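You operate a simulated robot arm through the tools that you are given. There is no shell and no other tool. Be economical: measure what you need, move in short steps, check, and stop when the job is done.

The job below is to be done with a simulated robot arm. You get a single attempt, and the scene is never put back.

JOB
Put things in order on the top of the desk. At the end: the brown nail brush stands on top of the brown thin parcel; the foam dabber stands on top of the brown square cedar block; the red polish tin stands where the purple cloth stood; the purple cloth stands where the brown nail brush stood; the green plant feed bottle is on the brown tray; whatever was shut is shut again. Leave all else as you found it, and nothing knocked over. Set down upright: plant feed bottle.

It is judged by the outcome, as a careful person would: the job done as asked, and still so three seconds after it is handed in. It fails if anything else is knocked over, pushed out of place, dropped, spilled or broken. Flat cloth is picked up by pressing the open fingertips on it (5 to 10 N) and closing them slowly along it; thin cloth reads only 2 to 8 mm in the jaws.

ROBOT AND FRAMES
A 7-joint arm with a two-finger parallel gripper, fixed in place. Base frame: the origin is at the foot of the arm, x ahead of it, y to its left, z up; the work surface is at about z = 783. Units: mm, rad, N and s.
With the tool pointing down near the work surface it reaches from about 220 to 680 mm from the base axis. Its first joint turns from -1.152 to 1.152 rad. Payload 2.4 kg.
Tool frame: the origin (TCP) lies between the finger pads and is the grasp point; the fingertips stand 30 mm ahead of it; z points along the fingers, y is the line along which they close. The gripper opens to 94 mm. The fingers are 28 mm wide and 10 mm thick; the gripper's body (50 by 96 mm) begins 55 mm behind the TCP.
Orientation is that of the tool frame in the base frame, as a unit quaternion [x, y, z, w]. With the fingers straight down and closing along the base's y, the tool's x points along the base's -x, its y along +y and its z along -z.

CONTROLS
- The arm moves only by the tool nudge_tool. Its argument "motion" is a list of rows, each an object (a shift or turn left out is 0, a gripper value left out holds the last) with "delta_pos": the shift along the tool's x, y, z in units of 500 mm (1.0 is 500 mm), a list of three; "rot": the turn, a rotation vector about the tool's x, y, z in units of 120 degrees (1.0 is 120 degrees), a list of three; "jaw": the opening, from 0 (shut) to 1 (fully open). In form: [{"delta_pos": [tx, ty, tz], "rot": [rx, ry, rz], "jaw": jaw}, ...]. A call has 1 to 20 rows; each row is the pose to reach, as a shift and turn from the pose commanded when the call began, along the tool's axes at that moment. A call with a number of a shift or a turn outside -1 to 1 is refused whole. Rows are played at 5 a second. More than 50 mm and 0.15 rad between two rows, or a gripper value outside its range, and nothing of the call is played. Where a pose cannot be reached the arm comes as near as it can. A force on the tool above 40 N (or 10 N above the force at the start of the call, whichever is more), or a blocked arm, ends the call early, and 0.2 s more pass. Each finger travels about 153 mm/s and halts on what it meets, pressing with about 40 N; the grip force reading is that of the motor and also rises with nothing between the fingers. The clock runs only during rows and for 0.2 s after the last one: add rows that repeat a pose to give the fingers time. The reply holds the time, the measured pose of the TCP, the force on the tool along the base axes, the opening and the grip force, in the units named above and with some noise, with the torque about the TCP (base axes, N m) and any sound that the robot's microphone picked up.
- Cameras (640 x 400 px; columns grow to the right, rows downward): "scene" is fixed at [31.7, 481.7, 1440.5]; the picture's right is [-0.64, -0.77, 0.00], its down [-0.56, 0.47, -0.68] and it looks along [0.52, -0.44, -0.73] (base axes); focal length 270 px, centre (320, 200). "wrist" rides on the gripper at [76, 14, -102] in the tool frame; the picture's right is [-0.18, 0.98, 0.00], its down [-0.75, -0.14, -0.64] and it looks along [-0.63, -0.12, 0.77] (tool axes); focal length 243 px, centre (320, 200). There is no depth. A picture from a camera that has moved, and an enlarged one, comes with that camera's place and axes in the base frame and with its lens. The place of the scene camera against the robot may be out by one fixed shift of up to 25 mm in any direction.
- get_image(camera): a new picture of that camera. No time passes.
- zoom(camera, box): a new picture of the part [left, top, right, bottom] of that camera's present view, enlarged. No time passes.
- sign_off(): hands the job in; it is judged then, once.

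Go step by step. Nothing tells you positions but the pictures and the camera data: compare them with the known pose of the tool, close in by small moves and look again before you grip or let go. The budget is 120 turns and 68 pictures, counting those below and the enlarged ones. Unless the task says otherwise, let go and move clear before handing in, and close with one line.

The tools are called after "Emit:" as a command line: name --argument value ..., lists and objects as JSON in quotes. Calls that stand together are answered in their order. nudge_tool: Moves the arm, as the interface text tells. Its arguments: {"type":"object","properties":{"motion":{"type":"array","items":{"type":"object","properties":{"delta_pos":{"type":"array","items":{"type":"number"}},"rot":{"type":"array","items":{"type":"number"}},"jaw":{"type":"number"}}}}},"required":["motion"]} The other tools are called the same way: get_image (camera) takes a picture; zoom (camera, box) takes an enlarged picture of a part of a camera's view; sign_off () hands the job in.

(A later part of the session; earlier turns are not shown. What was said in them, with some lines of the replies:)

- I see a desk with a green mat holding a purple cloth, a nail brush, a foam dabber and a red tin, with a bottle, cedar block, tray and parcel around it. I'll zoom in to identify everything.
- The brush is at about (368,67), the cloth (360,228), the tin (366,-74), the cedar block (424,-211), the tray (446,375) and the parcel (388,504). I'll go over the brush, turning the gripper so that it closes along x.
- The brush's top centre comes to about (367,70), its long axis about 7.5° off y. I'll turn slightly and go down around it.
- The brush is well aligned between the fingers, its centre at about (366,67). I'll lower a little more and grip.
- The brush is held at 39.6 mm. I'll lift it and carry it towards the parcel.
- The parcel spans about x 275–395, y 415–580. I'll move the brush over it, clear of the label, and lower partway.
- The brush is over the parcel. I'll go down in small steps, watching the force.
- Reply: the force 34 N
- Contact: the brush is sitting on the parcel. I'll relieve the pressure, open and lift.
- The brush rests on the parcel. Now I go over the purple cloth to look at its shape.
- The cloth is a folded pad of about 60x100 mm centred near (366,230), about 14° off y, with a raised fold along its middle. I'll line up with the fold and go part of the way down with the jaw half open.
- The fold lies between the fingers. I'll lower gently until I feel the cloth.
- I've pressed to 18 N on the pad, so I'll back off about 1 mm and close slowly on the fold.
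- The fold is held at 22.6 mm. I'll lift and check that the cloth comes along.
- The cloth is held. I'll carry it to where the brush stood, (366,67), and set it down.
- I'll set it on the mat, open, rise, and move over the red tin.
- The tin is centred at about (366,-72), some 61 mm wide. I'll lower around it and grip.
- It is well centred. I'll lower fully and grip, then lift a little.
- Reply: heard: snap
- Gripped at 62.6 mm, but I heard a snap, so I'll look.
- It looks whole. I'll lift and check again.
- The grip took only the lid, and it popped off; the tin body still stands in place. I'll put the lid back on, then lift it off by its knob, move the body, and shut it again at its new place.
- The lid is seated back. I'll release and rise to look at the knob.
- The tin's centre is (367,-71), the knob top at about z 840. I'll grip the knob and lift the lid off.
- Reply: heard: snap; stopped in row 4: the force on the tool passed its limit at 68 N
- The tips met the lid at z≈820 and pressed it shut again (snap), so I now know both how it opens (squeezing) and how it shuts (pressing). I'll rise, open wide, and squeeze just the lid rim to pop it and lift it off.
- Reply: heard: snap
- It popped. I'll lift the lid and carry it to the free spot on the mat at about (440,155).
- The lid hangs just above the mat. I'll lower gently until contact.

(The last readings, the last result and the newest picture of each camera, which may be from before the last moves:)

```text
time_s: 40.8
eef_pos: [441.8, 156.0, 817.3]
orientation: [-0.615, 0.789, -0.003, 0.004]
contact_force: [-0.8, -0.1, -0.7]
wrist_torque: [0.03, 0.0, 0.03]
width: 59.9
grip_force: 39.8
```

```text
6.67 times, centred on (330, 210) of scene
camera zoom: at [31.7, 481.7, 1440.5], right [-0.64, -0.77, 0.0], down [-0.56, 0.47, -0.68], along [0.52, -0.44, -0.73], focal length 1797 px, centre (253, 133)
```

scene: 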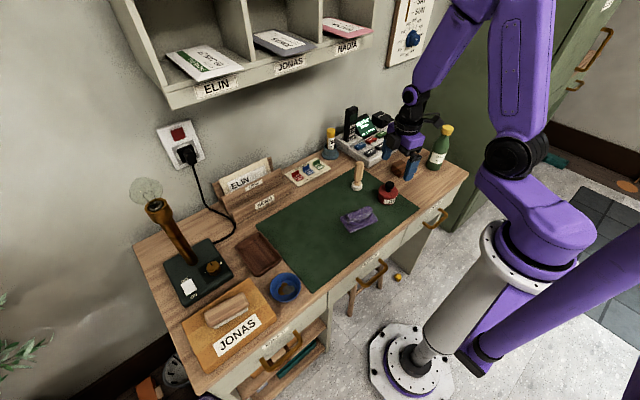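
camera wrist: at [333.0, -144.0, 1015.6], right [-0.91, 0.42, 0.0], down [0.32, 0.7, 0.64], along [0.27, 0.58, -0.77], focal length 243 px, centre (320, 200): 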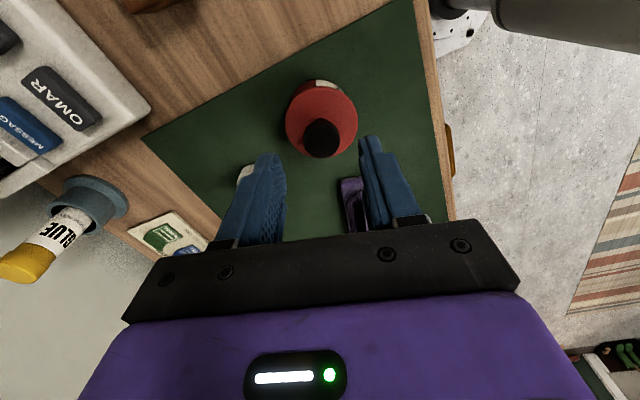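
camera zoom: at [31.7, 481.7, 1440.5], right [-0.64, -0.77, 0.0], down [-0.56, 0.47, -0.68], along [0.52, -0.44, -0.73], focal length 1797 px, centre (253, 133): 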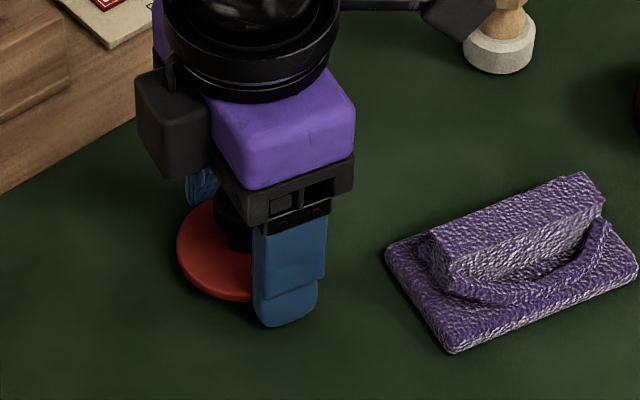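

The lid still hangs some 10 mm up when the tips touch, and I don't want to drop it. I'll return it loosely onto the tin and regrip it by the knob.

Emit:
nudge_tool --motion '[{"delta_pos": [0, 0, -0.06]}, {"delta_pos": [0, 0, -0.14]}, {"delta_pos": [0.06, 0.004, -0.16]}, {"delta_pos": [0.15, 0.01, -0.16]}, {"delta_pos": [0.24, 0.016, -0.16]}, {"delta_pos": [0.33, 0.022, -0.16]}, {"delta_pos": [0.42, 0.027, -0.16]}, {"delta_pos": [0.476, 0.031, -0.16]}, {"delta_pos": [0.476, 0.031, -0.1]}, {"delta_pos": [0.476, 0.031, -0.06]}, {"delta_pos": [0.476, 0.031, -0.045]}, {"delta_pos": [0.476, 0.031, -0.038]}, {"delta_pos": [0.476, 0.031, -0.038]}]'

Emit:
zoom --camera "scene" --box '[350, 160, 430, 220]'

```text
time_s: 43.2
eef_pos: [371.7, -72.8, 843.5]
orientation: [-0.614, 0.789, -0.008, 0.009]
contact_force: [-5.1, 1.8, 22.4]
wrist_torque: [-0.17, -0.29, -0.07]
width: 60.0
grip_force: 40.3
stopped in row 12: the force on the tool passed its limit at 72 N (the readings are from after the stop); the commanded pose is now the measured one
```

```text
6.67 times, centred on (390, 190) of scene
camera zoom: at [31.2, 481.8, 1440.5], right [-0.64, -0.77, 0.0], down [-0.56, 0.47, -0.68], along [0.52, -0.44, -0.73], focal length 1797 px, centre (-147, 267)
```

zoom: 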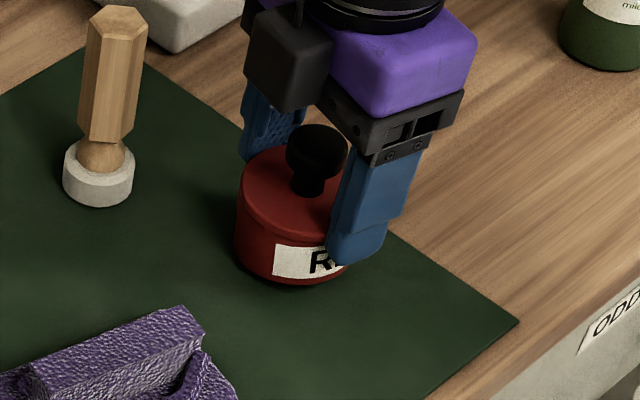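

The tips met the tin's rim too high, so it's not seated. I'll rise straight up and look.

Emit:
nudge_tool --motion '[{"delta_pos": [0, 0, -0.02]}, {"delta_pos": [0, 0, -0.06]}, {"delta_pos": [0, 0, -0.1]}, {"delta_pos": [0, 0, -0.1]}]'

Emit:
zoom --camera "scene" --box '[340, 140, 440, 220]'

Emit:
get_image --camera "wrist"

```text
time_s: 44.2
eef_pos: [371.9, -72.2, 892.8]
orientation: [-0.614, 0.789, -0.007, 0.008]
contact_force: [0.6, -0.6, -1.0]
wrist_torque: [0.04, -0.02, 0.0]
width: 60.2
grip_force: 40.2
```

```text
5.00 times, centred on (390, 180) of scene
camera zoom: at [31.7, 481.7, 1440.5], right [-0.64, -0.77, 0.0], down [-0.56, 0.47, -0.68], along [0.52, -0.44, -0.73], focal length 1348 px, centre (-30, 300)
```

zoom: 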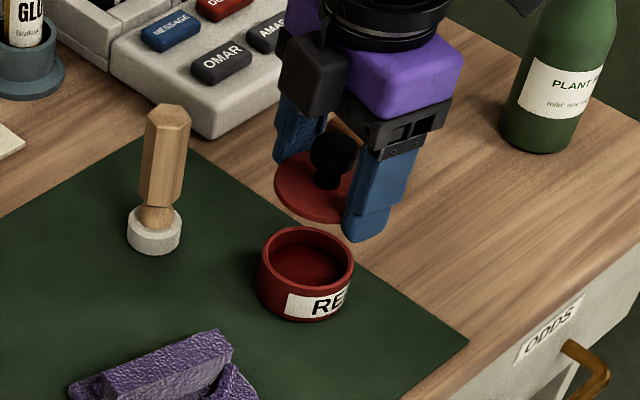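

```text
27 pictures are left
camera wrist: at [334.8, -141.9, 995.3], right [-0.91, 0.42, -0.02], down [0.31, 0.7, 0.65], along [0.29, 0.58, -0.76], focal length 243 px, centre (320, 200)
```

wrist: 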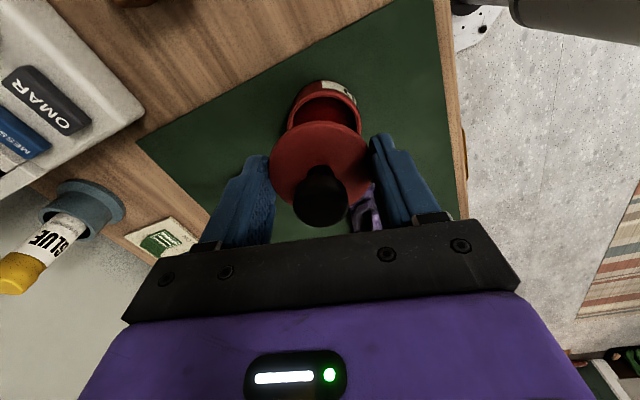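

The tin body still stands where it was; the fingers have no clearance around it while holding the lid. I'll level the tool and set the lid on the mat spot instead, with the tips just off the mat.

Emit:
nudge_tool --motion '[{"delta_pos": [-0.04, -0.002, 0], "rot": [-0.0097, 0.0024, 0]}, {"delta_pos": [-0.13, -0.006, 0], "rot": [-0.0097, 0.0024, 0]}, {"delta_pos": [-0.22, -0.011, 0], "rot": [-0.0097, 0.0024, 0]}, {"delta_pos": [-0.31, -0.015, 0], "rot": [-0.0097, 0.0024, 0]}, {"delta_pos": [-0.4, -0.019, 0], "rot": [-0.0097, 0.0024, 0]}, {"delta_pos": [-0.474, -0.023, 0.02], "rot": [-0.0097, 0.0024, 0]}, {"delta_pos": [-0.474, -0.023, 0.08], "rot": [-0.0097, 0.0024, 0]}, {"delta_pos": [-0.474, -0.023, 0.13], "rot": [-0.0097, 0.0024, 0]}, {"delta_pos": [-0.474, -0.023, 0.15], "rot": [-0.0097, 0.0024, 0]}, {"delta_pos": [-0.474, -0.023, 0.15], "rot": [-0.0097, 0.0024, 0]}]'

```text
time_s: 46.4
eef_pos: [442.8, 153.6, 818.9]
orientation: [-0.614, 0.789, 0.0, 0.001]
contact_force: [0.4, -1.3, -0.5]
wrist_torque: [0.02, 0.0, 0.0]
width: 60.2
grip_force: 40.2
```

I'll lower the last few mm and open gently.

Emit:
nudge_tool --motion '[{"delta_pos": [0, 0, 0.005]}, {"delta_pos": [0, 0, 0.009]}, {"delta_pos": [0, 0, 0.009]}, {"delta_pos": [0, 0, 0.009], "jaw": 0.66}, {"delta_pos": [0, 0, 0.009], "jaw": 0.8}, {"delta_pos": [0, 0, 0.009], "jaw": 0.95}, {"delta_pos": [0, 0, -0.03], "jaw": 1}, {"delta_pos": [0, 0, -0.12], "jaw": 1}, {"delta_pos": [0, 0, -0.18], "jaw": 1}, {"delta_pos": [0, 0, -0.18], "jaw": 1}]'

Emit:
get_image --camera "wrist"

Emit:
zoom --camera "scene" --box '[290, 150, 420, 240]'

```text
time_s: 48.6
eef_pos: [441.1, 155.5, 908.3]
orientation: [-0.614, 0.789, -0.001, 0.0]
contact_force: [-0.9, 0.0, 0.6]
wrist_torque: [0.02, 0.01, 0.01]
width: 93.8
grip_force: 0.1
```

```text
26 pictures are left
camera wrist: at [407.1, 85.8, 1011.8], right [-0.91, 0.42, 0.0], down [0.32, 0.7, 0.64], along [0.27, 0.58, -0.77], focal length 243 px, centre (320, 200)
```

wrist: 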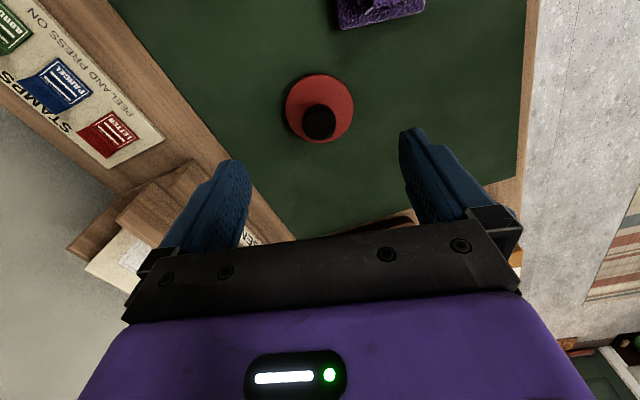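

```text
4.44 times, centred on (355, 195) of scene
camera zoom: at [31.7, 481.7, 1440.5], right [-0.64, -0.77, 0.0], down [-0.56, 0.47, -0.68], along [0.52, -0.44, -0.73], focal length 1198 px, centre (164, 222)
```

zoom: 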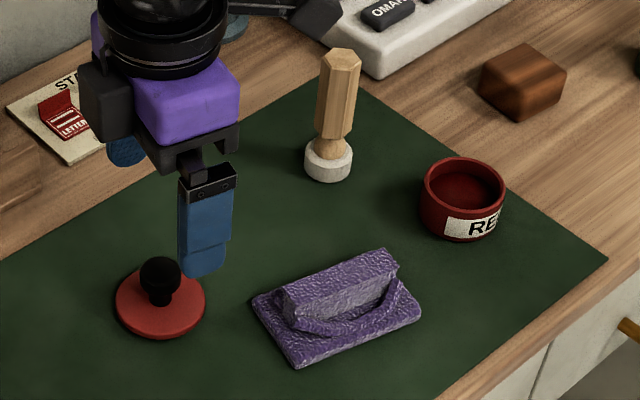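

The lid lies flat at (441,155). Now I'll return to the open tin body and grip it.

Emit:
nudge_tool --motion '[{"delta_pos": [0.08, 0.005, -0.02]}, {"delta_pos": [0.17, 0.011, -0.02]}, {"delta_pos": [0.26, 0.017, -0.02]}, {"delta_pos": [0.35, 0.023, -0.02]}, {"delta_pos": [0.43, 0.029, -0.02]}, {"delta_pos": [0.476, 0.032, 0]}, {"delta_pos": [0.476, 0.032, 0.07]}, {"delta_pos": [0.476, 0.032, 0.14]}, {"delta_pos": [0.476, 0.032, 0.175]}, {"delta_pos": [0.476, 0.032, 0.175]}, {"delta_pos": [0.476, 0.032, 0.175], "jaw": 0.8}, {"delta_pos": [0.476, 0.032, 0.175], "jaw": 0.65}, {"delta_pos": [0.476, 0.032, 0.175], "jaw": 0.5}, {"delta_pos": [0.476, 0.032, 0.175], "jaw": 0.5}]'

Emit:
get_image --camera "wrist"

```text
time_s: 51.6
eef_pos: [367.0, -71.7, 821.1]
orientation: [-0.614, 0.789, 0.0, 0.001]
contact_force: [-0.1, -0.7, 0.3]
wrist_torque: [0.03, -0.02, -0.01]
width: 58.6
grip_force: 39.7
```

```text
24 pictures are left
camera wrist: at [333.6, -141.4, 924.3], right [-0.91, 0.42, 0.0], down [0.32, 0.7, 0.64], along [0.27, 0.58, -0.77], focal length 243 px, centre (320, 200)
```

wrist: 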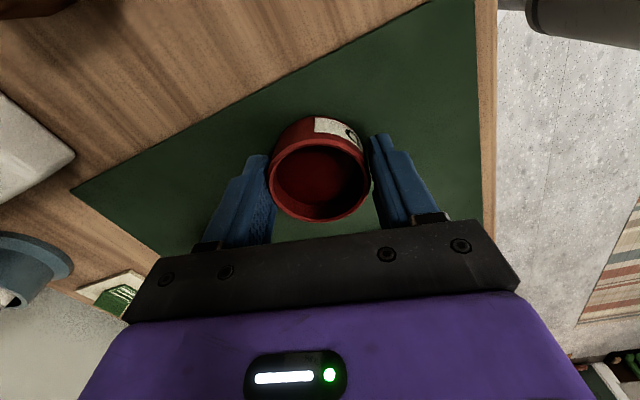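

The body is held at 58.6 mm. I'll carry it to the cloth's old place (366,230) and set it down.

Emit:
nudge_tool --motion '[{"delta_pos": [0, 0, -0.04]}, {"delta_pos": [0, 0, -0.11]}, {"delta_pos": [0, 0, -0.17]}, {"delta_pos": [-0.07, 0.018, -0.17]}, {"delta_pos": [-0.16, 0.041, -0.17]}, {"delta_pos": [-0.25, 0.064, -0.17]}, {"delta_pos": [-0.34, 0.087, -0.17]}, {"delta_pos": [-0.43, 0.11, -0.17]}, {"delta_pos": [-0.52, 0.134, -0.17]}, {"delta_pos": [-0.584, 0.15, -0.17]}, {"delta_pos": [-0.584, 0.15, -0.12]}, {"delta_pos": [-0.584, 0.15, -0.06]}, {"delta_pos": [-0.584, 0.15, -0.02]}, {"delta_pos": [-0.584, 0.15, -0.002]}, {"delta_pos": [-0.584, 0.15, 0.001]}, {"delta_pos": [-0.584, 0.15, 0.001]}]'

Emit:
zoom --camera "scene" --box '[260, 170, 400, 270]'

```text
time_s: 55.0
eef_pos: [366.7, 229.4, 821.3]
orientation: [-0.614, 0.789, -0.001, 0.001]
contact_force: [-2.2, -3.1, 21.2]
wrist_torque: [0.1, 0.34, 0.04]
width: 58.6
grip_force: 40.0
```

```text
4.00 times, centred on (330, 220) of scene
camera zoom: at [31.4, 481.5, 1440.6], right [-0.64, -0.77, 0.0], down [-0.56, 0.47, -0.68], along [0.52, -0.44, -0.73], focal length 1078 px, centre (280, 120)
```

zoom: 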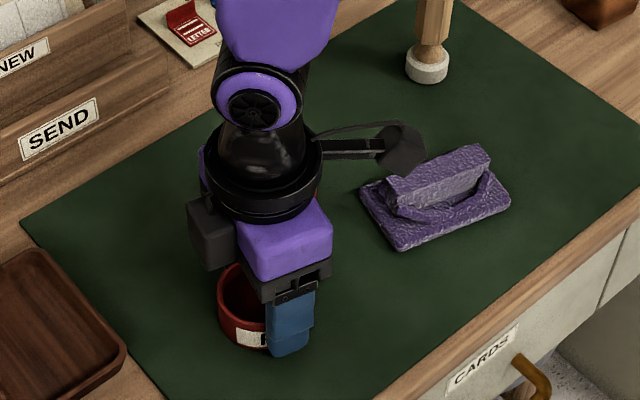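

The body stands at (366,229). I'll release, then go over the lid and grip its knob.

Emit:
nudge_tool --motion '[{"delta_pos": [0, 0, -0.002]}, {"delta_pos": [0, 0, -0.003], "jaw": 0.75}, {"delta_pos": [0, 0, -0.003], "jaw": 0.95}, {"delta_pos": [0, 0, -0.05], "jaw": 0.95}, {"delta_pos": [0, 0, -0.14], "jaw": 0.9}, {"delta_pos": [0.03, -0.05, -0.17], "jaw": 0.7}, {"delta_pos": [0.07, -0.115, -0.17], "jaw": 0.5}, {"delta_pos": [0.108, -0.181, -0.17], "jaw": 0.5}, {"delta_pos": [0.108, -0.181, -0.1]}, {"delta_pos": [0.108, -0.181, -0.04]}, {"delta_pos": [0.108, -0.181, -0.01]}, {"delta_pos": [0.108, -0.181, -0.01]}]'

Emit:
get_image --camera "wrist"

```text
time_s: 57.6
eef_pos: [440.4, 154.5, 825.9]
orientation: [-0.614, 0.789, -0.001, 0.001]
contact_force: [0.2, 0.5, -0.2]
wrist_torque: [0.01, -0.02, 0.0]
width: 47.2
grip_force: 0.1
```

```text
22 pictures are left
camera wrist: at [407.1, 85.7, 929.5], right [-0.91, 0.42, 0.0], down [0.32, 0.7, 0.64], along [0.27, 0.58, -0.77], focal length 243 px, centre (320, 200)
```

wrist: 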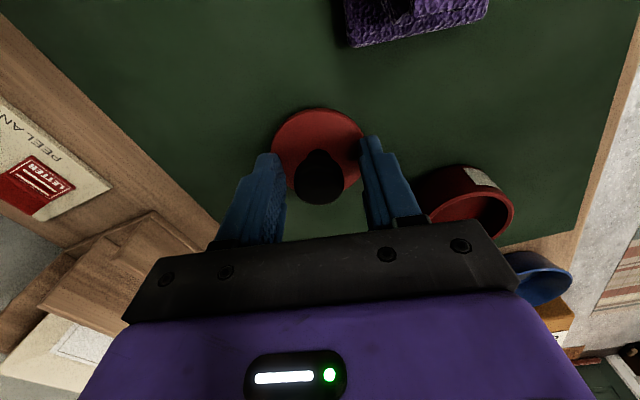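

The knob is centred between the fingers. I'll grip it, lift, and move over the tin.

Emit:
nudge_tool --motion '[{"delta_pos": [0, 0, 0], "jaw": 0.35}, {"delta_pos": [0, 0, 0], "jaw": 0.2}, {"delta_pos": [0, 0, 0], "jaw": 0.05}, {"delta_pos": [0, 0, 0], "jaw": 0.05}, {"delta_pos": [0, 0, -0.04]}, {"delta_pos": [0, 0, -0.12]}, {"delta_pos": [-0.03, 0.05, -0.16]}, {"delta_pos": [-0.07, 0.115, -0.16]}, {"delta_pos": [-0.1095, 0.1795, -0.16]}, {"delta_pos": [-0.1095, 0.1795, -0.12]}, {"delta_pos": [-0.1095, 0.1795, -0.12]}]'

Emit:
get_image --camera "wrist"

Emit:
zoom --camera "scene" --box '[260, 180, 380, 270]'

```text
time_s: 60.0
eef_pos: [366.3, 230.3, 885.9]
orientation: [-0.615, 0.789, 0.0, 0.0]
contact_force: [-0.5, 0.8, 0.8]
wrist_torque: [0.02, 0.03, -0.01]
width: 26.3
grip_force: 39.8
```

```text
21 pictures are left
camera wrist: at [332.8, 160.3, 989.2], right [-0.91, 0.42, 0.0], down [0.32, 0.7, 0.64], along [0.27, 0.58, -0.77], focal length 243 px, centre (320, 200)
```

wrist: 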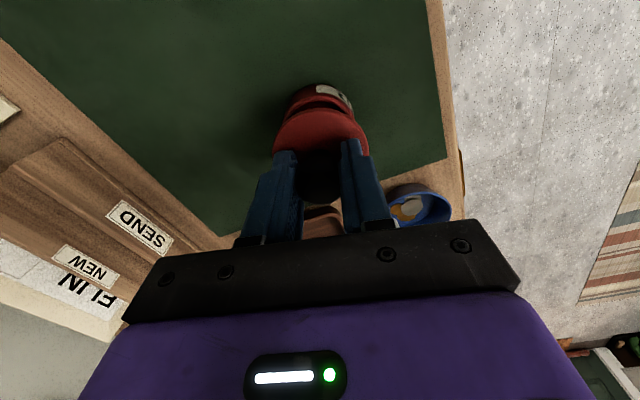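

```text
4.44 times, centred on (320, 225) of scene
camera zoom: at [31.7, 481.7, 1440.5], right [-0.64, -0.77, 0.0], down [-0.56, 0.47, -0.68], along [0.52, -0.44, -0.73], focal length 1198 px, centre (320, 89)
```

zoom: 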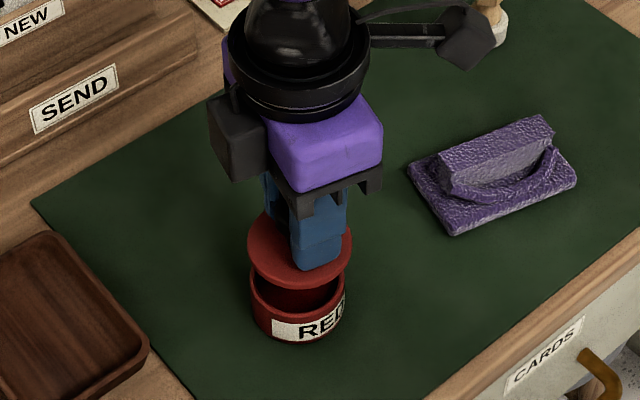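

The lid is aligned over the tin. I'll lower and press it shut.

Emit:
nudge_tool --motion '[{"delta_pos": [0.0, 0, 0.03]}, {"delta_pos": [0, 0, 0.044]}, {"delta_pos": [0, 0, 0.052]}, {"delta_pos": [0, 0, 0.056]}, {"delta_pos": [0, 0, 0.06]}, {"delta_pos": [0, 0, 0.064]}, {"delta_pos": [0, 0, 0.068]}, {"delta_pos": [0, 0, 0.068]}]'

Emit:
zoom --camera "scene" --box '[280, 205, 360, 265]'

```text
time_s: 61.8
eef_pos: [367.9, 230.6, 853.4]
orientation: [-0.614, 0.789, -0.001, 0.001]
contact_force: [3.2, 1.0, 15.6]
wrist_torque: [-0.1, 0.16, 0.0]
width: 26.3
grip_force: 39.8
heard: snap
```

```text
6.67 times, centred on (320, 235) of scene
camera zoom: at [31.6, 481.6, 1440.5], right [-0.64, -0.77, 0.0], down [-0.56, 0.47, -0.68], along [0.52, -0.44, -0.73], focal length 1797 px, centre (320, -33)
```

zoom: 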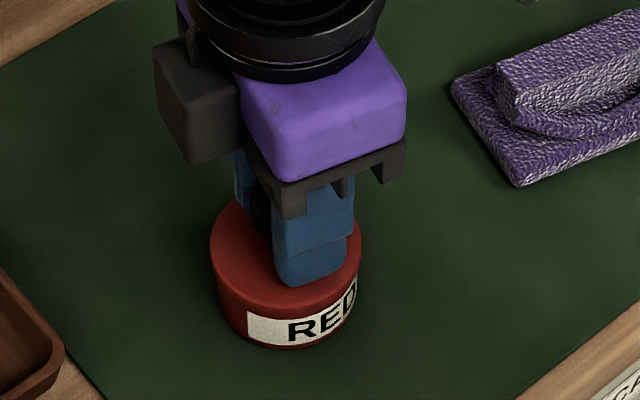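

It snapped shut at its new place. I'll release, rise, and go over the dabber, turning the wrist back some.

Emit:
nudge_tool --motion '[{"delta_pos": [0, 0, -0.003]}, {"delta_pos": [0, 0, -0.003], "jaw": 0.4}, {"delta_pos": [0, 0, -0.003], "jaw": 0.5}, {"delta_pos": [0, 0, -0.05], "jaw": 0.5}, {"delta_pos": [0, 0, -0.14]}, {"delta_pos": [0, 0, -0.21]}, {"delta_pos": [0.06, -0.04, -0.21], "rot": [0, 0, 0.06], "jaw": 0.7}, {"delta_pos": [0.13, -0.085, -0.21], "rot": [0, 0, 0.12]}, {"delta_pos": [0.2, -0.13, -0.21], "rot": [0, 0, 0.18]}, {"delta_pos": [0.27, -0.18, -0.21], "rot": [0, 0, 0.24]}, {"delta_pos": [0.34, -0.225, -0.21], "rot": [0, 0, 0.3]}, {"delta_pos": [0.41, -0.27, -0.21], "rot": [0, 0, 0.36]}, {"delta_pos": [0.471, -0.314, -0.21], "rot": [0, 0, 0.4]}, {"delta_pos": [0.471, -0.314, -0.21], "rot": [0, 0, 0.4]}]'

Emit:
get_image --camera "wrist"

Emit:
get_image --camera "scene"

```text
time_s: 64.8
eef_pos: [462.2, -35.7, 956.9]
orientation: [-0.24, 0.971, -0.001, -0.001]
contact_force: [0.8, 0.2, 0.4]
wrist_torque: [0.0, -0.01, -0.06]
width: 65.7
grip_force: 0.1
```

```text
18 pictures are left
camera wrist: at [386.4, -58.1, 1060.8], right [-0.29, 0.96, 0.0], down [0.73, 0.23, 0.64], along [0.61, 0.19, -0.77], focal length 243 px, centre (320, 200)
```

wrist: 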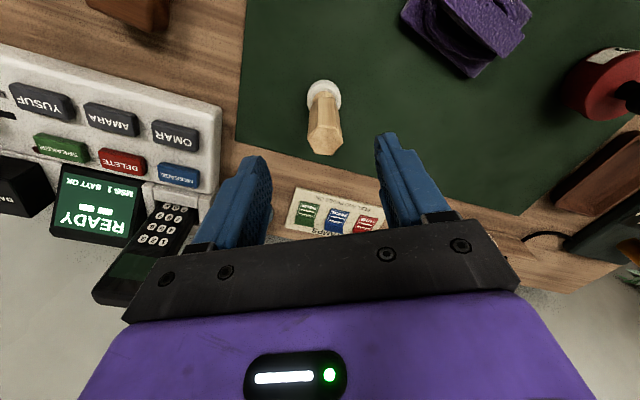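

```text
17 pictures are left
```

scene: 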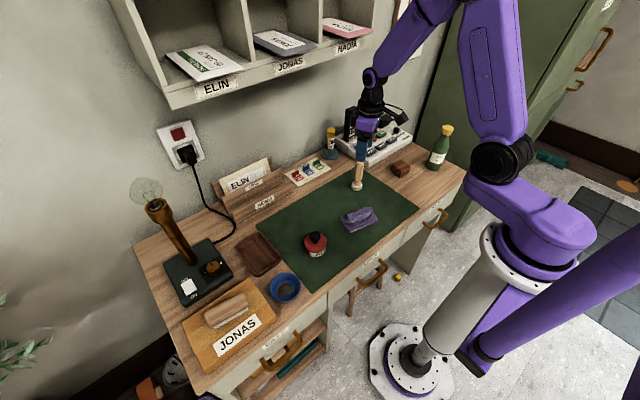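

The dabber stands at about (460,-31), its top at about z 900. I'll lower around the handle and grip it.

Emit:
nudge_tool --motion '[{"delta_pos": [0, 0.0104, 0.04]}, {"delta_pos": [0, 0.0104, 0.11]}, {"delta_pos": [0, 0.0104, 0.17]}, {"delta_pos": [0, 0.0104, 0.19]}, {"delta_pos": [0, 0.0104, 0.19]}]'

Emit:
get_image --camera "wrist"

```text
time_s: 66.0
eef_pos: [459.4, -31.7, 860.6]
orientation: [-0.24, 0.971, -0.001, 0.0]
contact_force: [-0.3, -0.3, -0.9]
wrist_torque: [0.0, 0.02, -0.01]
width: 65.7
grip_force: 0.1
```

```text
16 pictures are left
camera wrist: at [384.2, -54.8, 964.8], right [-0.3, 0.96, 0.0], down [0.73, 0.23, 0.64], along [0.61, 0.19, -0.77], focal length 243 px, centre (320, 200)
```

wrist: 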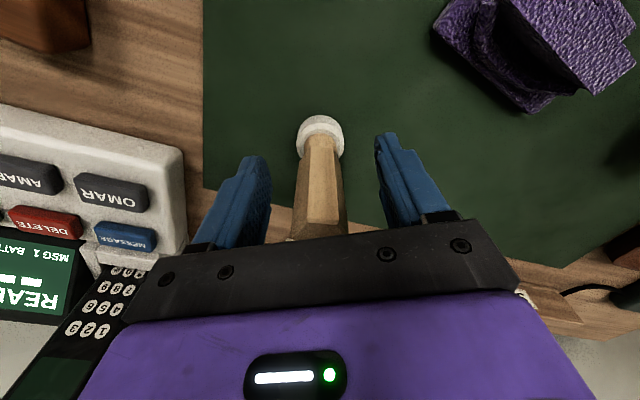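

It is centred. I'll grip, lift, and carry it over to the cedar block.

Emit:
nudge_tool --motion '[{"delta_pos": [0, 0, 0], "jaw": 0.45}, {"delta_pos": [0, 0, 0], "jaw": 0.25}, {"delta_pos": [0, 0, 0], "jaw": 0.1}, {"delta_pos": [0, 0, 0], "jaw": 0.1}, {"delta_pos": [0, 0, -0.04]}, {"delta_pos": [0, 0, -0.11]}, {"delta_pos": [0, 0, -0.16]}, {"delta_pos": [0.06, -0.07, -0.16]}, {"delta_pos": [0.12, -0.145, -0.16]}, {"delta_pos": [0.18, -0.22, -0.16]}, {"delta_pos": [0.231, -0.285, -0.16]}, {"delta_pos": [0.231, -0.285, -0.16]}]'

Emit:
get_image --camera "wrist"

Emit:
zoom --camera "scene" --box '[350, 110, 470, 200]'

```text
time_s: 68.6
eef_pos: [424.2, -212.3, 941.0]
orientation: [-0.24, 0.971, -0.001, 0.0]
contact_force: [0.1, 0.3, -0.3]
wrist_torque: [0.03, 0.02, 0.0]
width: 27.8
grip_force: 39.8
```

```text
15 pictures are left
camera wrist: at [348.5, -234.5, 1044.0], right [-0.3, 0.95, 0.0], down [0.73, 0.23, 0.64], along [0.61, 0.19, -0.77], focal length 243 px, centre (320, 200)
```

wrist: 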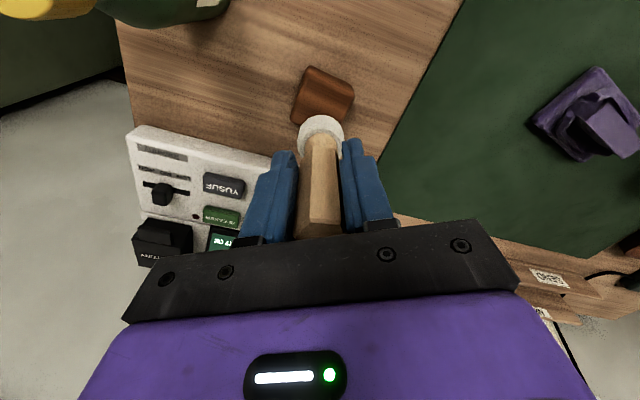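

```text
4.44 times, centred on (410, 155) of scene
camera zoom: at [31.7, 481.7, 1440.5], right [-0.64, -0.77, 0.0], down [-0.56, 0.47, -0.68], along [0.52, -0.44, -0.73], focal length 1198 px, centre (-80, 400)
```

zoom: 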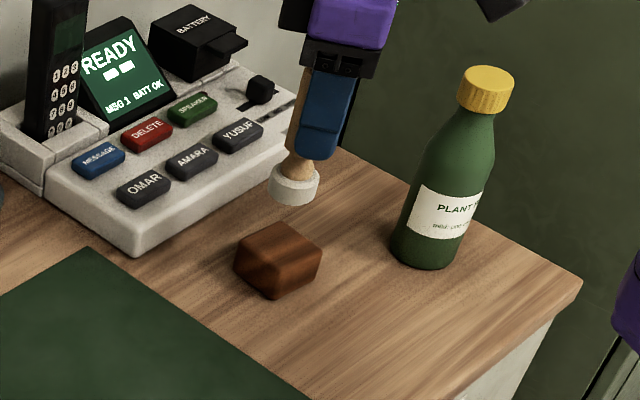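

The block's centre comes to about (421,-210). I'll shift slightly, lower until the foam is just above it, and check.

Emit:
nudge_tool --motion '[{"delta_pos": [0.003, 0.007, 0.03]}, {"delta_pos": [0.003, 0.007, 0.07]}, {"delta_pos": [0.003, 0.007, 0.082]}, {"delta_pos": [0.003, 0.007, 0.082]}]'

Emit:
zoom --camera "wrist" --box '[240, 40, 400, 160]'

Emit:
zoom --camera "scene" --box '[380, 135, 440, 180]'

```text
time_s: 69.6
eef_pos: [420.4, -207.7, 901.4]
orientation: [-0.24, 0.971, -0.001, 0.0]
contact_force: [-0.6, -0.2, -0.4]
wrist_torque: [-0.01, -0.01, 0.03]
width: 27.9
grip_force: 40.0
```

```text
3.33 times, centred on (320, 100) of wrist
camera zoom: at [345.1, -231.6, 1004.0], right [-0.3, 0.96, 0.0], down [0.73, 0.23, 0.64], along [0.61, 0.19, -0.77], focal length 809 px, centre (320, 533)
```

zoom: 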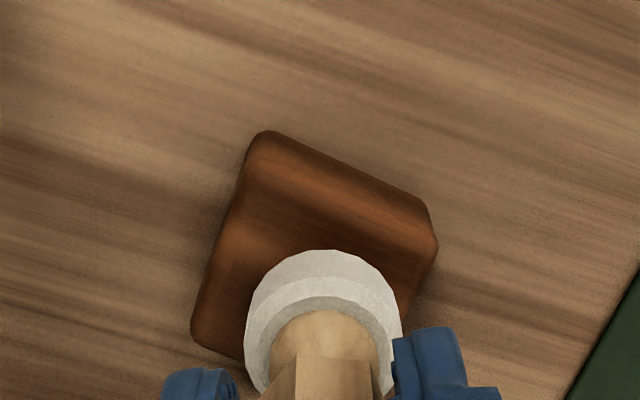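

```text
8.89 times, centred on (410, 158) of scene
camera zoom: at [31.7, 481.7, 1440.5], right [-0.64, -0.77, 0.0], down [-0.56, 0.47, -0.68], along [0.52, -0.44, -0.73], focal length 2396 px, centre (-480, 578)
```

zoom: 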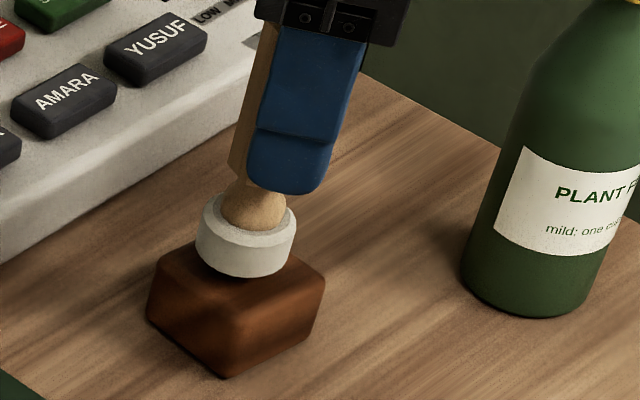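

The foam sits about 9 mm off the block's centre, towards the robot. I'll shift by (+8,-3) and check again.

Emit:
nudge_tool --motion '[{"delta_pos": [-0.0116, -0.0124, 0.0]}, {"delta_pos": [-0.0116, -0.0124, 0.016]}, {"delta_pos": [-0.0116, -0.0124, 0.016]}]'

Emit:
zoom --camera "scene" --box '[380, 135, 440, 180]'

```text
time_s: 70.4
eef_pos: [429.1, -212.2, 893.7]
orientation: [-0.241, 0.971, -0.001, 0.001]
contact_force: [0.2, 0.0, -0.8]
wrist_torque: [-0.01, 0.02, 0.0]
width: 27.4
grip_force: 40.4
```

```text
8.89 times, centred on (410, 158) of scene
camera zoom: at [31.7, 481.7, 1440.5], right [-0.64, -0.77, 0.0], down [-0.56, 0.47, -0.68], along [0.52, -0.44, -0.73], focal length 2396 px, centre (-480, 578)
```

zoom: 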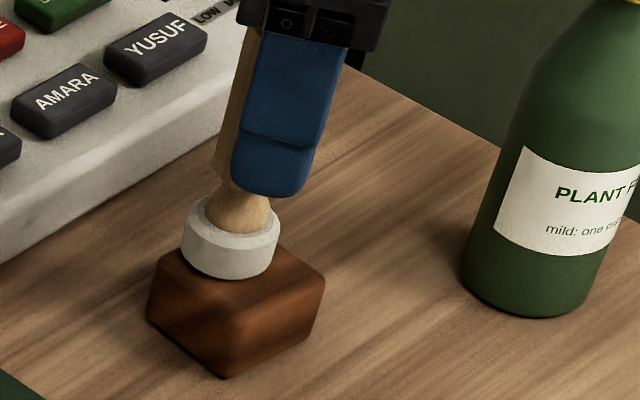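

It is nearly centred. After a tiny shift I'll lower until contact.

Emit:
nudge_tool --motion '[{"delta_pos": [0.003, -0.005, 0.004]}, {"delta_pos": [0.003, -0.005, 0.008]}, {"delta_pos": [0.003, -0.005, 0.012]}, {"delta_pos": [0.003, -0.005, 0.012]}]'

```text
time_s: 71.4
eef_pos: [428.3, -214.6, 887.5]
orientation: [-0.24, 0.971, -0.004, 0.002]
contact_force: [0.2, 5.6, 31.4]
wrist_torque: [0.59, -0.12, 0.08]
width: 27.6
grip_force: 39.5
```

It's in contact with the block. I'll relieve the pressure, open and rise clear.

Emit:
nudge_tool --motion '[{"delta_pos": [0, 0, -0.004]}, {"delta_pos": [0, 0, -0.004]}, {"delta_pos": [0, 0, -0.004], "jaw": 0.4}, {"delta_pos": [0, 0, -0.004], "jaw": 0.65}, {"delta_pos": [0, 0, -0.004], "jaw": 0.65}, {"delta_pos": [0, 0, -0.06]}, {"delta_pos": [0, 0, -0.14]}, {"delta_pos": [0, 0, -0.22]}, {"delta_pos": [0, 0, -0.28]}, {"delta_pos": [0, 0, -0.28]}]'

Emit:
zoom --camera "scene" --box '[360, 90, 480, 190]'

```text
time_s: 73.6
eef_pos: [427.4, -215.5, 1027.0]
orientation: [-0.24, 0.971, -0.001, 0.0]
contact_force: [0.2, 0.4, -0.2]
wrist_torque: [0.04, 0.0, -0.01]
width: 61.2
grip_force: 0.0
```

```text
4.00 times, centred on (420, 140) of scene
camera zoom: at [31.7, 481.7, 1440.5], right [-0.64, -0.77, 0.0], down [-0.56, 0.47, -0.68], along [0.52, -0.44, -0.73], focal length 1078 px, centre (-80, 440)
```

zoom: 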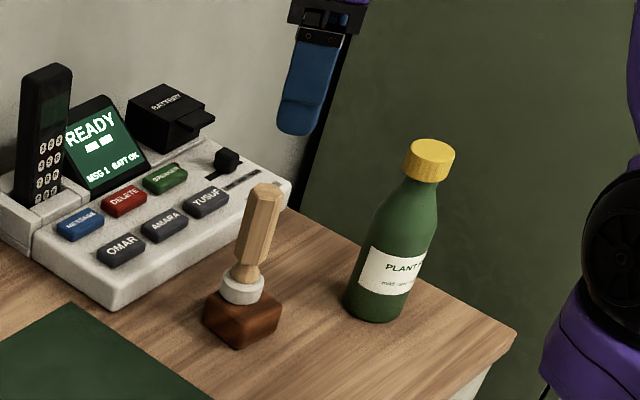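

The dabber stands on the block. Next is the bottle, near (360,-300), with its top at about z 960. I'll go above it and look.

Emit:
nudge_tool --motion '[{"delta_pos": [0, 0, -0.03]}, {"delta_pos": [0.06, -0.028, -0.04]}, {"delta_pos": [0.13, -0.06, -0.04]}, {"delta_pos": [0.2, -0.093, -0.04], "jaw": 0.8}, {"delta_pos": [0.2, -0.093, -0.04], "jaw": 0.8}]'

Emit:
get_image --camera "wrist"

```text
time_s: 74.8
eef_pos: [361.1, -302.2, 1046.3]
orientation: [-0.24, 0.971, -0.001, 0.0]
contact_force: [-0.4, 0.4, -0.3]
wrist_torque: [-0.02, 0.03, -0.03]
width: 75.4
grip_force: 0.1
```

```text
9 pictures are left
camera wrist: at [285.2, -324.9, 1149.6], right [-0.3, 0.96, 0.0], down [0.73, 0.23, 0.64], along [0.61, 0.19, -0.77], focal length 243 px, centre (320, 200)
```

wrist: 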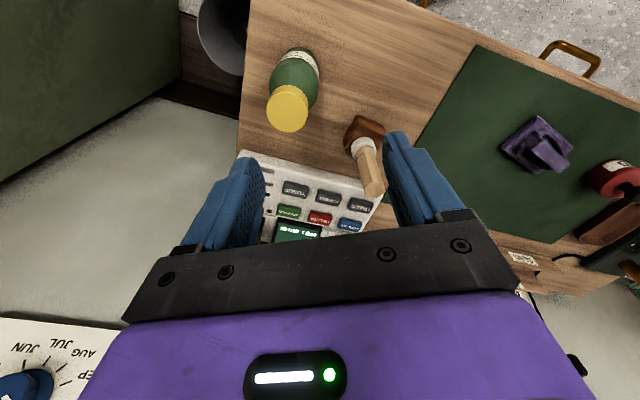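

The bottle is at about (363,-331), with the cap top at z 948–960 and the body about 60 mm wide. I'll open fully, come down around the neck, and check.

Emit:
nudge_tool --motion '[{"delta_pos": [0.012, -0.027, 0], "jaw": 1}, {"delta_pos": [0.0235, -0.053, 0], "jaw": 1}, {"delta_pos": [0.0235, -0.053, 0.08]}, {"delta_pos": [0.0235, -0.053, 0.16]}, {"delta_pos": [0.0235, -0.053, 0.22]}, {"delta_pos": [0.0235, -0.053, 0.242]}, {"delta_pos": [0.0235, -0.053, 0.242]}]'

Emit:
zoom --camera "scene" --box '[390, 90, 490, 180]'

Emit:
get_image --camera "wrist"

```text
time_s: 76.4
eef_pos: [362.8, -331.7, 926.0]
orientation: [-0.241, 0.971, -0.001, 0.0]
contact_force: [-0.2, 1.7, 0.4]
wrist_torque: [-0.01, 0.05, 0.02]
width: 94.3
grip_force: 0.0
```

```text
4.44 times, centred on (440, 135) of scene
camera zoom: at [31.7, 481.7, 1440.5], right [-0.64, -0.77, 0.0], down [-0.56, 0.47, -0.68], along [0.52, -0.44, -0.73], focal length 1198 px, centre (-213, 489)
```

zoom: 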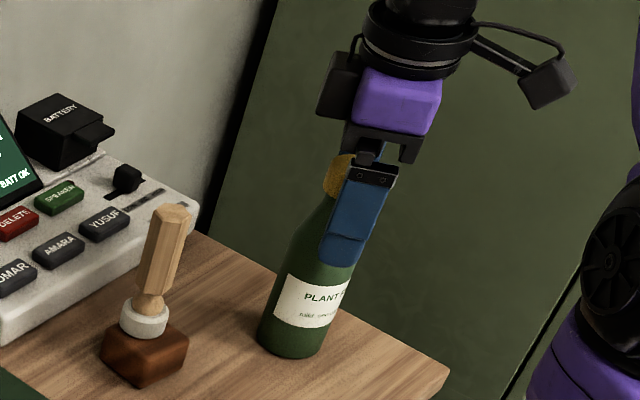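

```text
7 pictures are left
camera wrist: at [287.3, -353.8, 1028.7], right [-0.3, 0.96, 0.0], down [0.73, 0.23, 0.64], along [0.61, 0.19, -0.77], focal length 243 px, centre (320, 200)
```

wrist: 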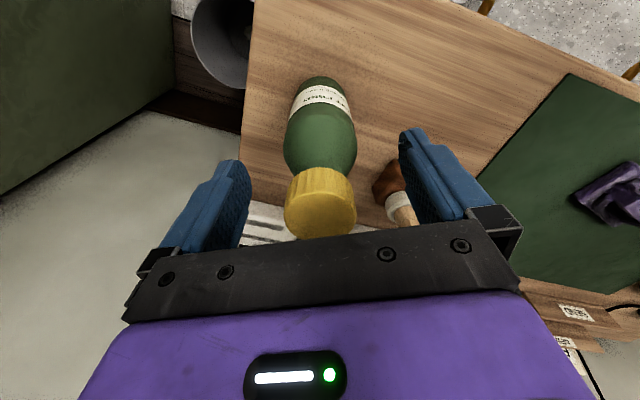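

The cap (about 36 mm, top at z≈945) is well centred. I'll grip the cap and listen for any snap before lifting.

Emit:
nudge_tool --motion '[{"delta_pos": [0, 0, -0.01]}, {"delta_pos": [0, 0, -0.01], "jaw": 0.8}, {"delta_pos": [0, 0, -0.01], "jaw": 0.6}, {"delta_pos": [0, 0, -0.01], "jaw": 0.45}, {"delta_pos": [0, 0, -0.01], "jaw": 0.3}, {"delta_pos": [0, 0, -0.01], "jaw": 0.2}, {"delta_pos": [0, 0, -0.01], "jaw": 0.2}]'

```text
time_s: 78.0
eef_pos: [362.9, -332.1, 931.7]
orientation: [-0.241, 0.971, -0.001, 0.0]
contact_force: [-0.3, 0.5, 0.6]
wrist_torque: [0.12, 0.01, -0.01]
width: 34.9
grip_force: 40.1
```

It gripped at 34.9 mm with no snap. I'll lift just a few mm to test.

Emit:
nudge_tool --motion '[{"delta_pos": [0, 0, -0.003]}, {"delta_pos": [0, 0, -0.006]}, {"delta_pos": [0, 0, -0.009]}, {"delta_pos": [0, 0, -0.009]}]'

Emit:
zoom --camera "scene" --box '[390, 90, 490, 180]'

```text
time_s: 79.0
eef_pos: [363.5, -331.7, 937.2]
orientation: [-0.24, 0.971, -0.002, 0.0]
contact_force: [-0.8, 0.0, -2.9]
wrist_torque: [0.0, 0.01, 0.03]
width: 34.4
grip_force: 40.1
```

```text
4.44 times, centred on (440, 135) of scene
camera zoom: at [31.7, 481.7, 1440.5], right [-0.64, -0.77, 0.0], down [-0.56, 0.47, -0.68], along [0.52, -0.44, -0.73], focal length 1198 px, centre (-213, 489)
```

zoom: 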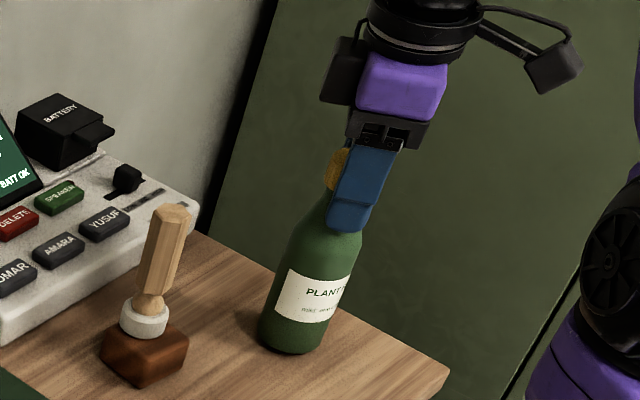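

The whole bottle is lifted (about 3 N weight, no snap). I'll raise it clear of everything and carry it across above the mat.

Emit:
nudge_tool --motion '[{"delta_pos": [0, 0, -0.02]}, {"delta_pos": [0, 0, -0.06]}, {"delta_pos": [0, 0, -0.11]}, {"delta_pos": [0, 0, -0.16]}, {"delta_pos": [0, 0, -0.2]}, {"delta_pos": [-0.02, 0.041, -0.2]}, {"delta_pos": [-0.054, 0.111, -0.2]}, {"delta_pos": [-0.09, 0.185, -0.2]}, {"delta_pos": [-0.126, 0.259, -0.2]}, {"delta_pos": [-0.162, 0.333, -0.2]}, {"delta_pos": [-0.199, 0.407, -0.2]}, {"delta_pos": [-0.235, 0.481, -0.2]}, {"delta_pos": [-0.271, 0.555, -0.2]}, {"delta_pos": [-0.307, 0.629, -0.2]}, {"delta_pos": [-0.343, 0.703, -0.2]}, {"delta_pos": [-0.37, 0.758, -0.2]}, {"delta_pos": [-0.379, 0.777, -0.2]}, {"delta_pos": [-0.379, 0.777, -0.2]}]'

```text
time_s: 82.8
eef_pos: [349.5, 101.9, 1035.0]
orientation: [-0.24, 0.971, 0.0, 0.0]
contact_force: [-0.1, -0.2, -2.4]
wrist_torque: [-0.04, 0.0, 0.01]
width: 34.5
grip_force: 40.2
```

The bottle is steady. I'll move on to hover above the tray (about (449,366)) and look.

Emit:
nudge_tool --motion '[{"delta_pos": [-0.03, 0.027, 0]}, {"delta_pos": [-0.09, 0.08, 0]}, {"delta_pos": [-0.15, 0.133, 0]}, {"delta_pos": [-0.21, 0.186, 0]}, {"delta_pos": [-0.27, 0.239, 0]}, {"delta_pos": [-0.33, 0.292, 0]}, {"delta_pos": [-0.385, 0.341, 0]}, {"delta_pos": [-0.422, 0.374, 0]}, {"delta_pos": [-0.422, 0.374, 0.04]}, {"delta_pos": [-0.422, 0.374, 0.08]}, {"delta_pos": [-0.422, 0.374, 0.08]}]'

Emit:
get_image --camera "wrist"

Emit:
zoom --camera "scene" --box '[190, 160, 330, 310]'

```text
time_s: 85.2
eef_pos: [450.8, 363.0, 993.7]
orientation: [-0.24, 0.971, -0.001, 0.001]
contact_force: [-0.2, -0.5, -0.7]
wrist_torque: [0.04, 0.0, 0.01]
width: 34.4
grip_force: 39.7
```

```text
5 pictures are left
camera wrist: at [374.4, 341.7, 1097.0], right [-0.3, 0.96, 0.0], down [0.73, 0.23, 0.64], along [0.61, 0.19, -0.77], focal length 243 px, centre (320, 200)
```

wrist: 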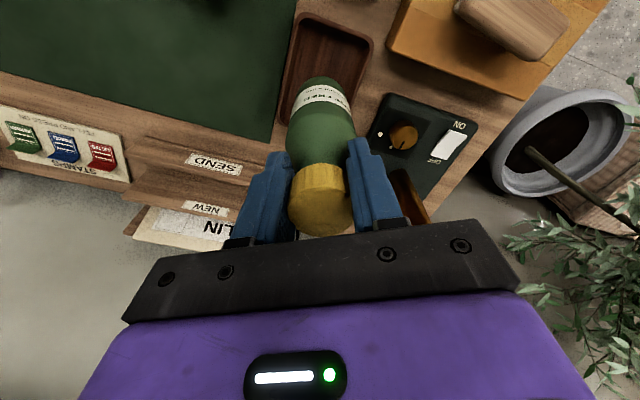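

```text
2.67 times, centred on (260, 235) of scene
camera zoom: at [31.7, 481.7, 1440.5], right [-0.64, -0.77, 0.0], down [-0.56, 0.47, -0.68], along [0.52, -0.44, -0.73], focal length 719 px, centre (480, 107)
```

zoom: 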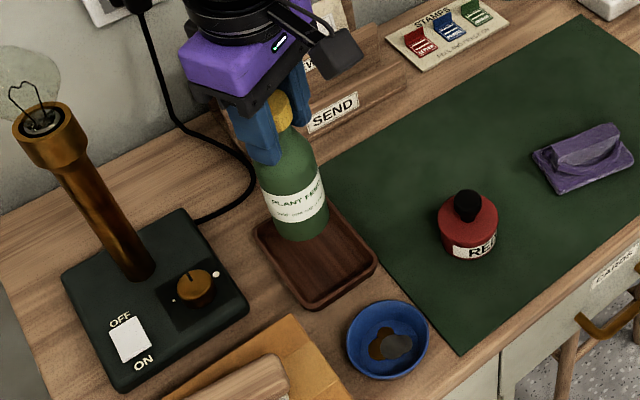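

The bottle hangs over the tray's centre (447,364). I'll lower it slowly until it touches.

Emit:
nudge_tool --motion '[{"delta_pos": [0.005, 0.003, 0.03]}, {"delta_pos": [0.005, 0.003, 0.07]}, {"delta_pos": [0.005, 0.003, 0.095]}, {"delta_pos": [0.005, 0.003, 0.104]}, {"delta_pos": [0.005, 0.003, 0.108]}, {"delta_pos": [0.005, 0.003, 0.108]}]'

```text
time_s: 86.6
eef_pos: [445.7, 364.9, 941.6]
orientation: [-0.241, 0.97, 0.0, 0.0]
contact_force: [0.3, 0.2, -1.7]
wrist_torque: [-0.01, 0.01, -0.03]
width: 33.9
grip_force: 39.8
```

Emit:
nudge_tool --motion '[{"delta_pos": [0, 0, 0.003]}, {"delta_pos": [0, 0, 0.006]}, {"delta_pos": [0, 0, 0.008]}, {"delta_pos": [0, 0, 0.008]}]'

```text
time_s: 87.6
eef_pos: [446.4, 364.7, 936.1]
orientation: [-0.239, 0.971, -0.001, 0.0]
contact_force: [0.2, 0.6, -2.0]
wrist_torque: [0.0, 0.02, 0.05]
width: 34.1
grip_force: 40.2
```

Emit:
nudge_tool --motion '[{"delta_pos": [0, 0, 0.002]}, {"delta_pos": [0, 0, 0.004]}, {"delta_pos": [0, 0, 0.004]}]'

```text
time_s: 88.4
eef_pos: [446.5, 363.3, 935.4]
orientation: [-0.24, 0.971, -0.001, 0.002]
contact_force: [0.1, -1.2, 7.4]
wrist_torque: [-0.06, 0.05, 0.02]
width: 34.6
grip_force: 40.3
```

The bottle stands on the tray floor. I'll open and rise straight up.

Emit:
nudge_tool --motion '[{"delta_pos": [0, 0, 0.003]}, {"delta_pos": [0, 0, 0.003], "jaw": 0.42}, {"delta_pos": [0, 0, 0.003], "jaw": 0.55}, {"delta_pos": [0, 0, 0.003], "jaw": 0.7}, {"delta_pos": [0, 0, 0.003], "jaw": 0.7}, {"delta_pos": [0, 0, -0.04]}, {"delta_pos": [0, 0, -0.11]}, {"delta_pos": [0, 0, -0.19]}, {"delta_pos": [0, 0, -0.25]}, {"delta_pos": [0.08, -0.08, -0.25]}, {"delta_pos": [0.16, -0.16, -0.25]}, {"delta_pos": [0.24, -0.24, -0.25]}, {"delta_pos": [0.24, -0.3, -0.25]}, {"delta_pos": [0.24, -0.3, -0.25]}]'

Emit:
get_image --camera "scene"

Emit:
zoom --camera "scene" --box '[170, 130, 350, 360]'

```text
refused: row 10 steps farther than a row can; nothing moved
```

```text
3 pictures are left
```

scene: 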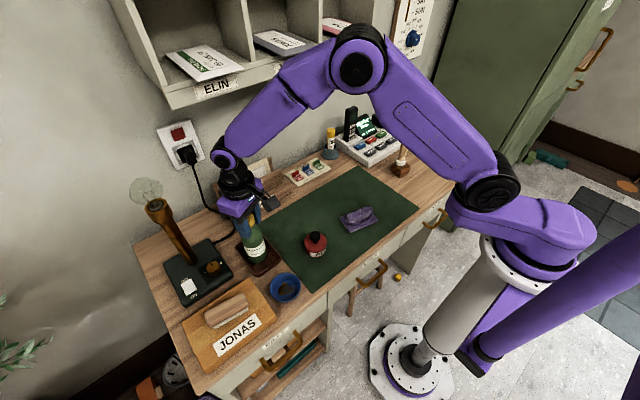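

```text
1.74 times, centred on (260, 245) of scene
camera zoom: at [31.6, 481.6, 1440.5], right [-0.64, -0.77, 0.0], down [-0.56, 0.47, -0.68], along [0.52, -0.44, -0.73], focal length 469 px, centre (424, 122)
```

zoom: 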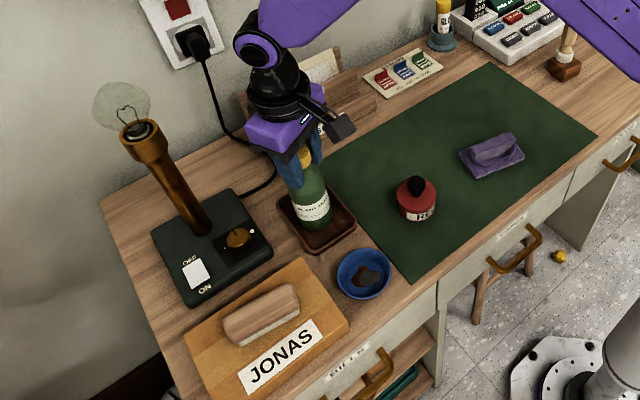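

Nothing moved because one row stepped too far; the bottle sits well in the tray. I'll repeat the release with smaller steps.

Emit:
nudge_tool --motion '[{"delta_pos": [0, 0, -0.001]}, {"delta_pos": [0, 0, -0.001], "jaw": 0.42}, {"delta_pos": [0, 0, -0.001], "jaw": 0.55}, {"delta_pos": [0, 0, -0.001], "jaw": 0.7}, {"delta_pos": [0, 0, -0.001], "jaw": 0.7}, {"delta_pos": [0, 0, -0.04]}, {"delta_pos": [0, 0, -0.1]}, {"delta_pos": [0, 0, -0.17]}, {"delta_pos": [0, 0, -0.24]}, {"delta_pos": [0.03, -0.03, -0.24]}, {"delta_pos": [0.08, -0.08, -0.24]}, {"delta_pos": [0.13, -0.13, -0.24]}, {"delta_pos": [0.18, -0.18, -0.24]}, {"delta_pos": [0.23, -0.23, -0.24]}, {"delta_pos": [0.23, -0.23, -0.24]}]'

Emit:
get_image --camera "scene"

```text
time_s: 91.6
eef_pos: [397.7, 209.1, 1055.3]
orientation: [-0.24, 0.971, -0.001, 0.0]
contact_force: [-0.7, 1.0, -0.4]
wrist_torque: [0.02, 0.01, -0.03]
width: 66.0
grip_force: 0.1
```

```text
1 pictures are left
```

scene: 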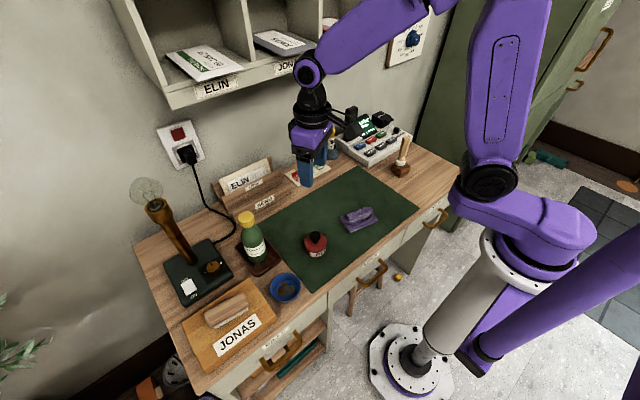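

The bottle stands upright in the tray, the brush is on the parcel, the dabber is on the block, the cloth and the shut tin are in their new places, and the gripper is clear. I'm handing it in.

Emit:
sign_off

```text
The job is handed in.
```

The desk is in order and the job is handed in: all five items are in their places. The tin's lid came off while I was moving it; I let it down about 6 mm onto the mat, then pressed it shut again on the tin.
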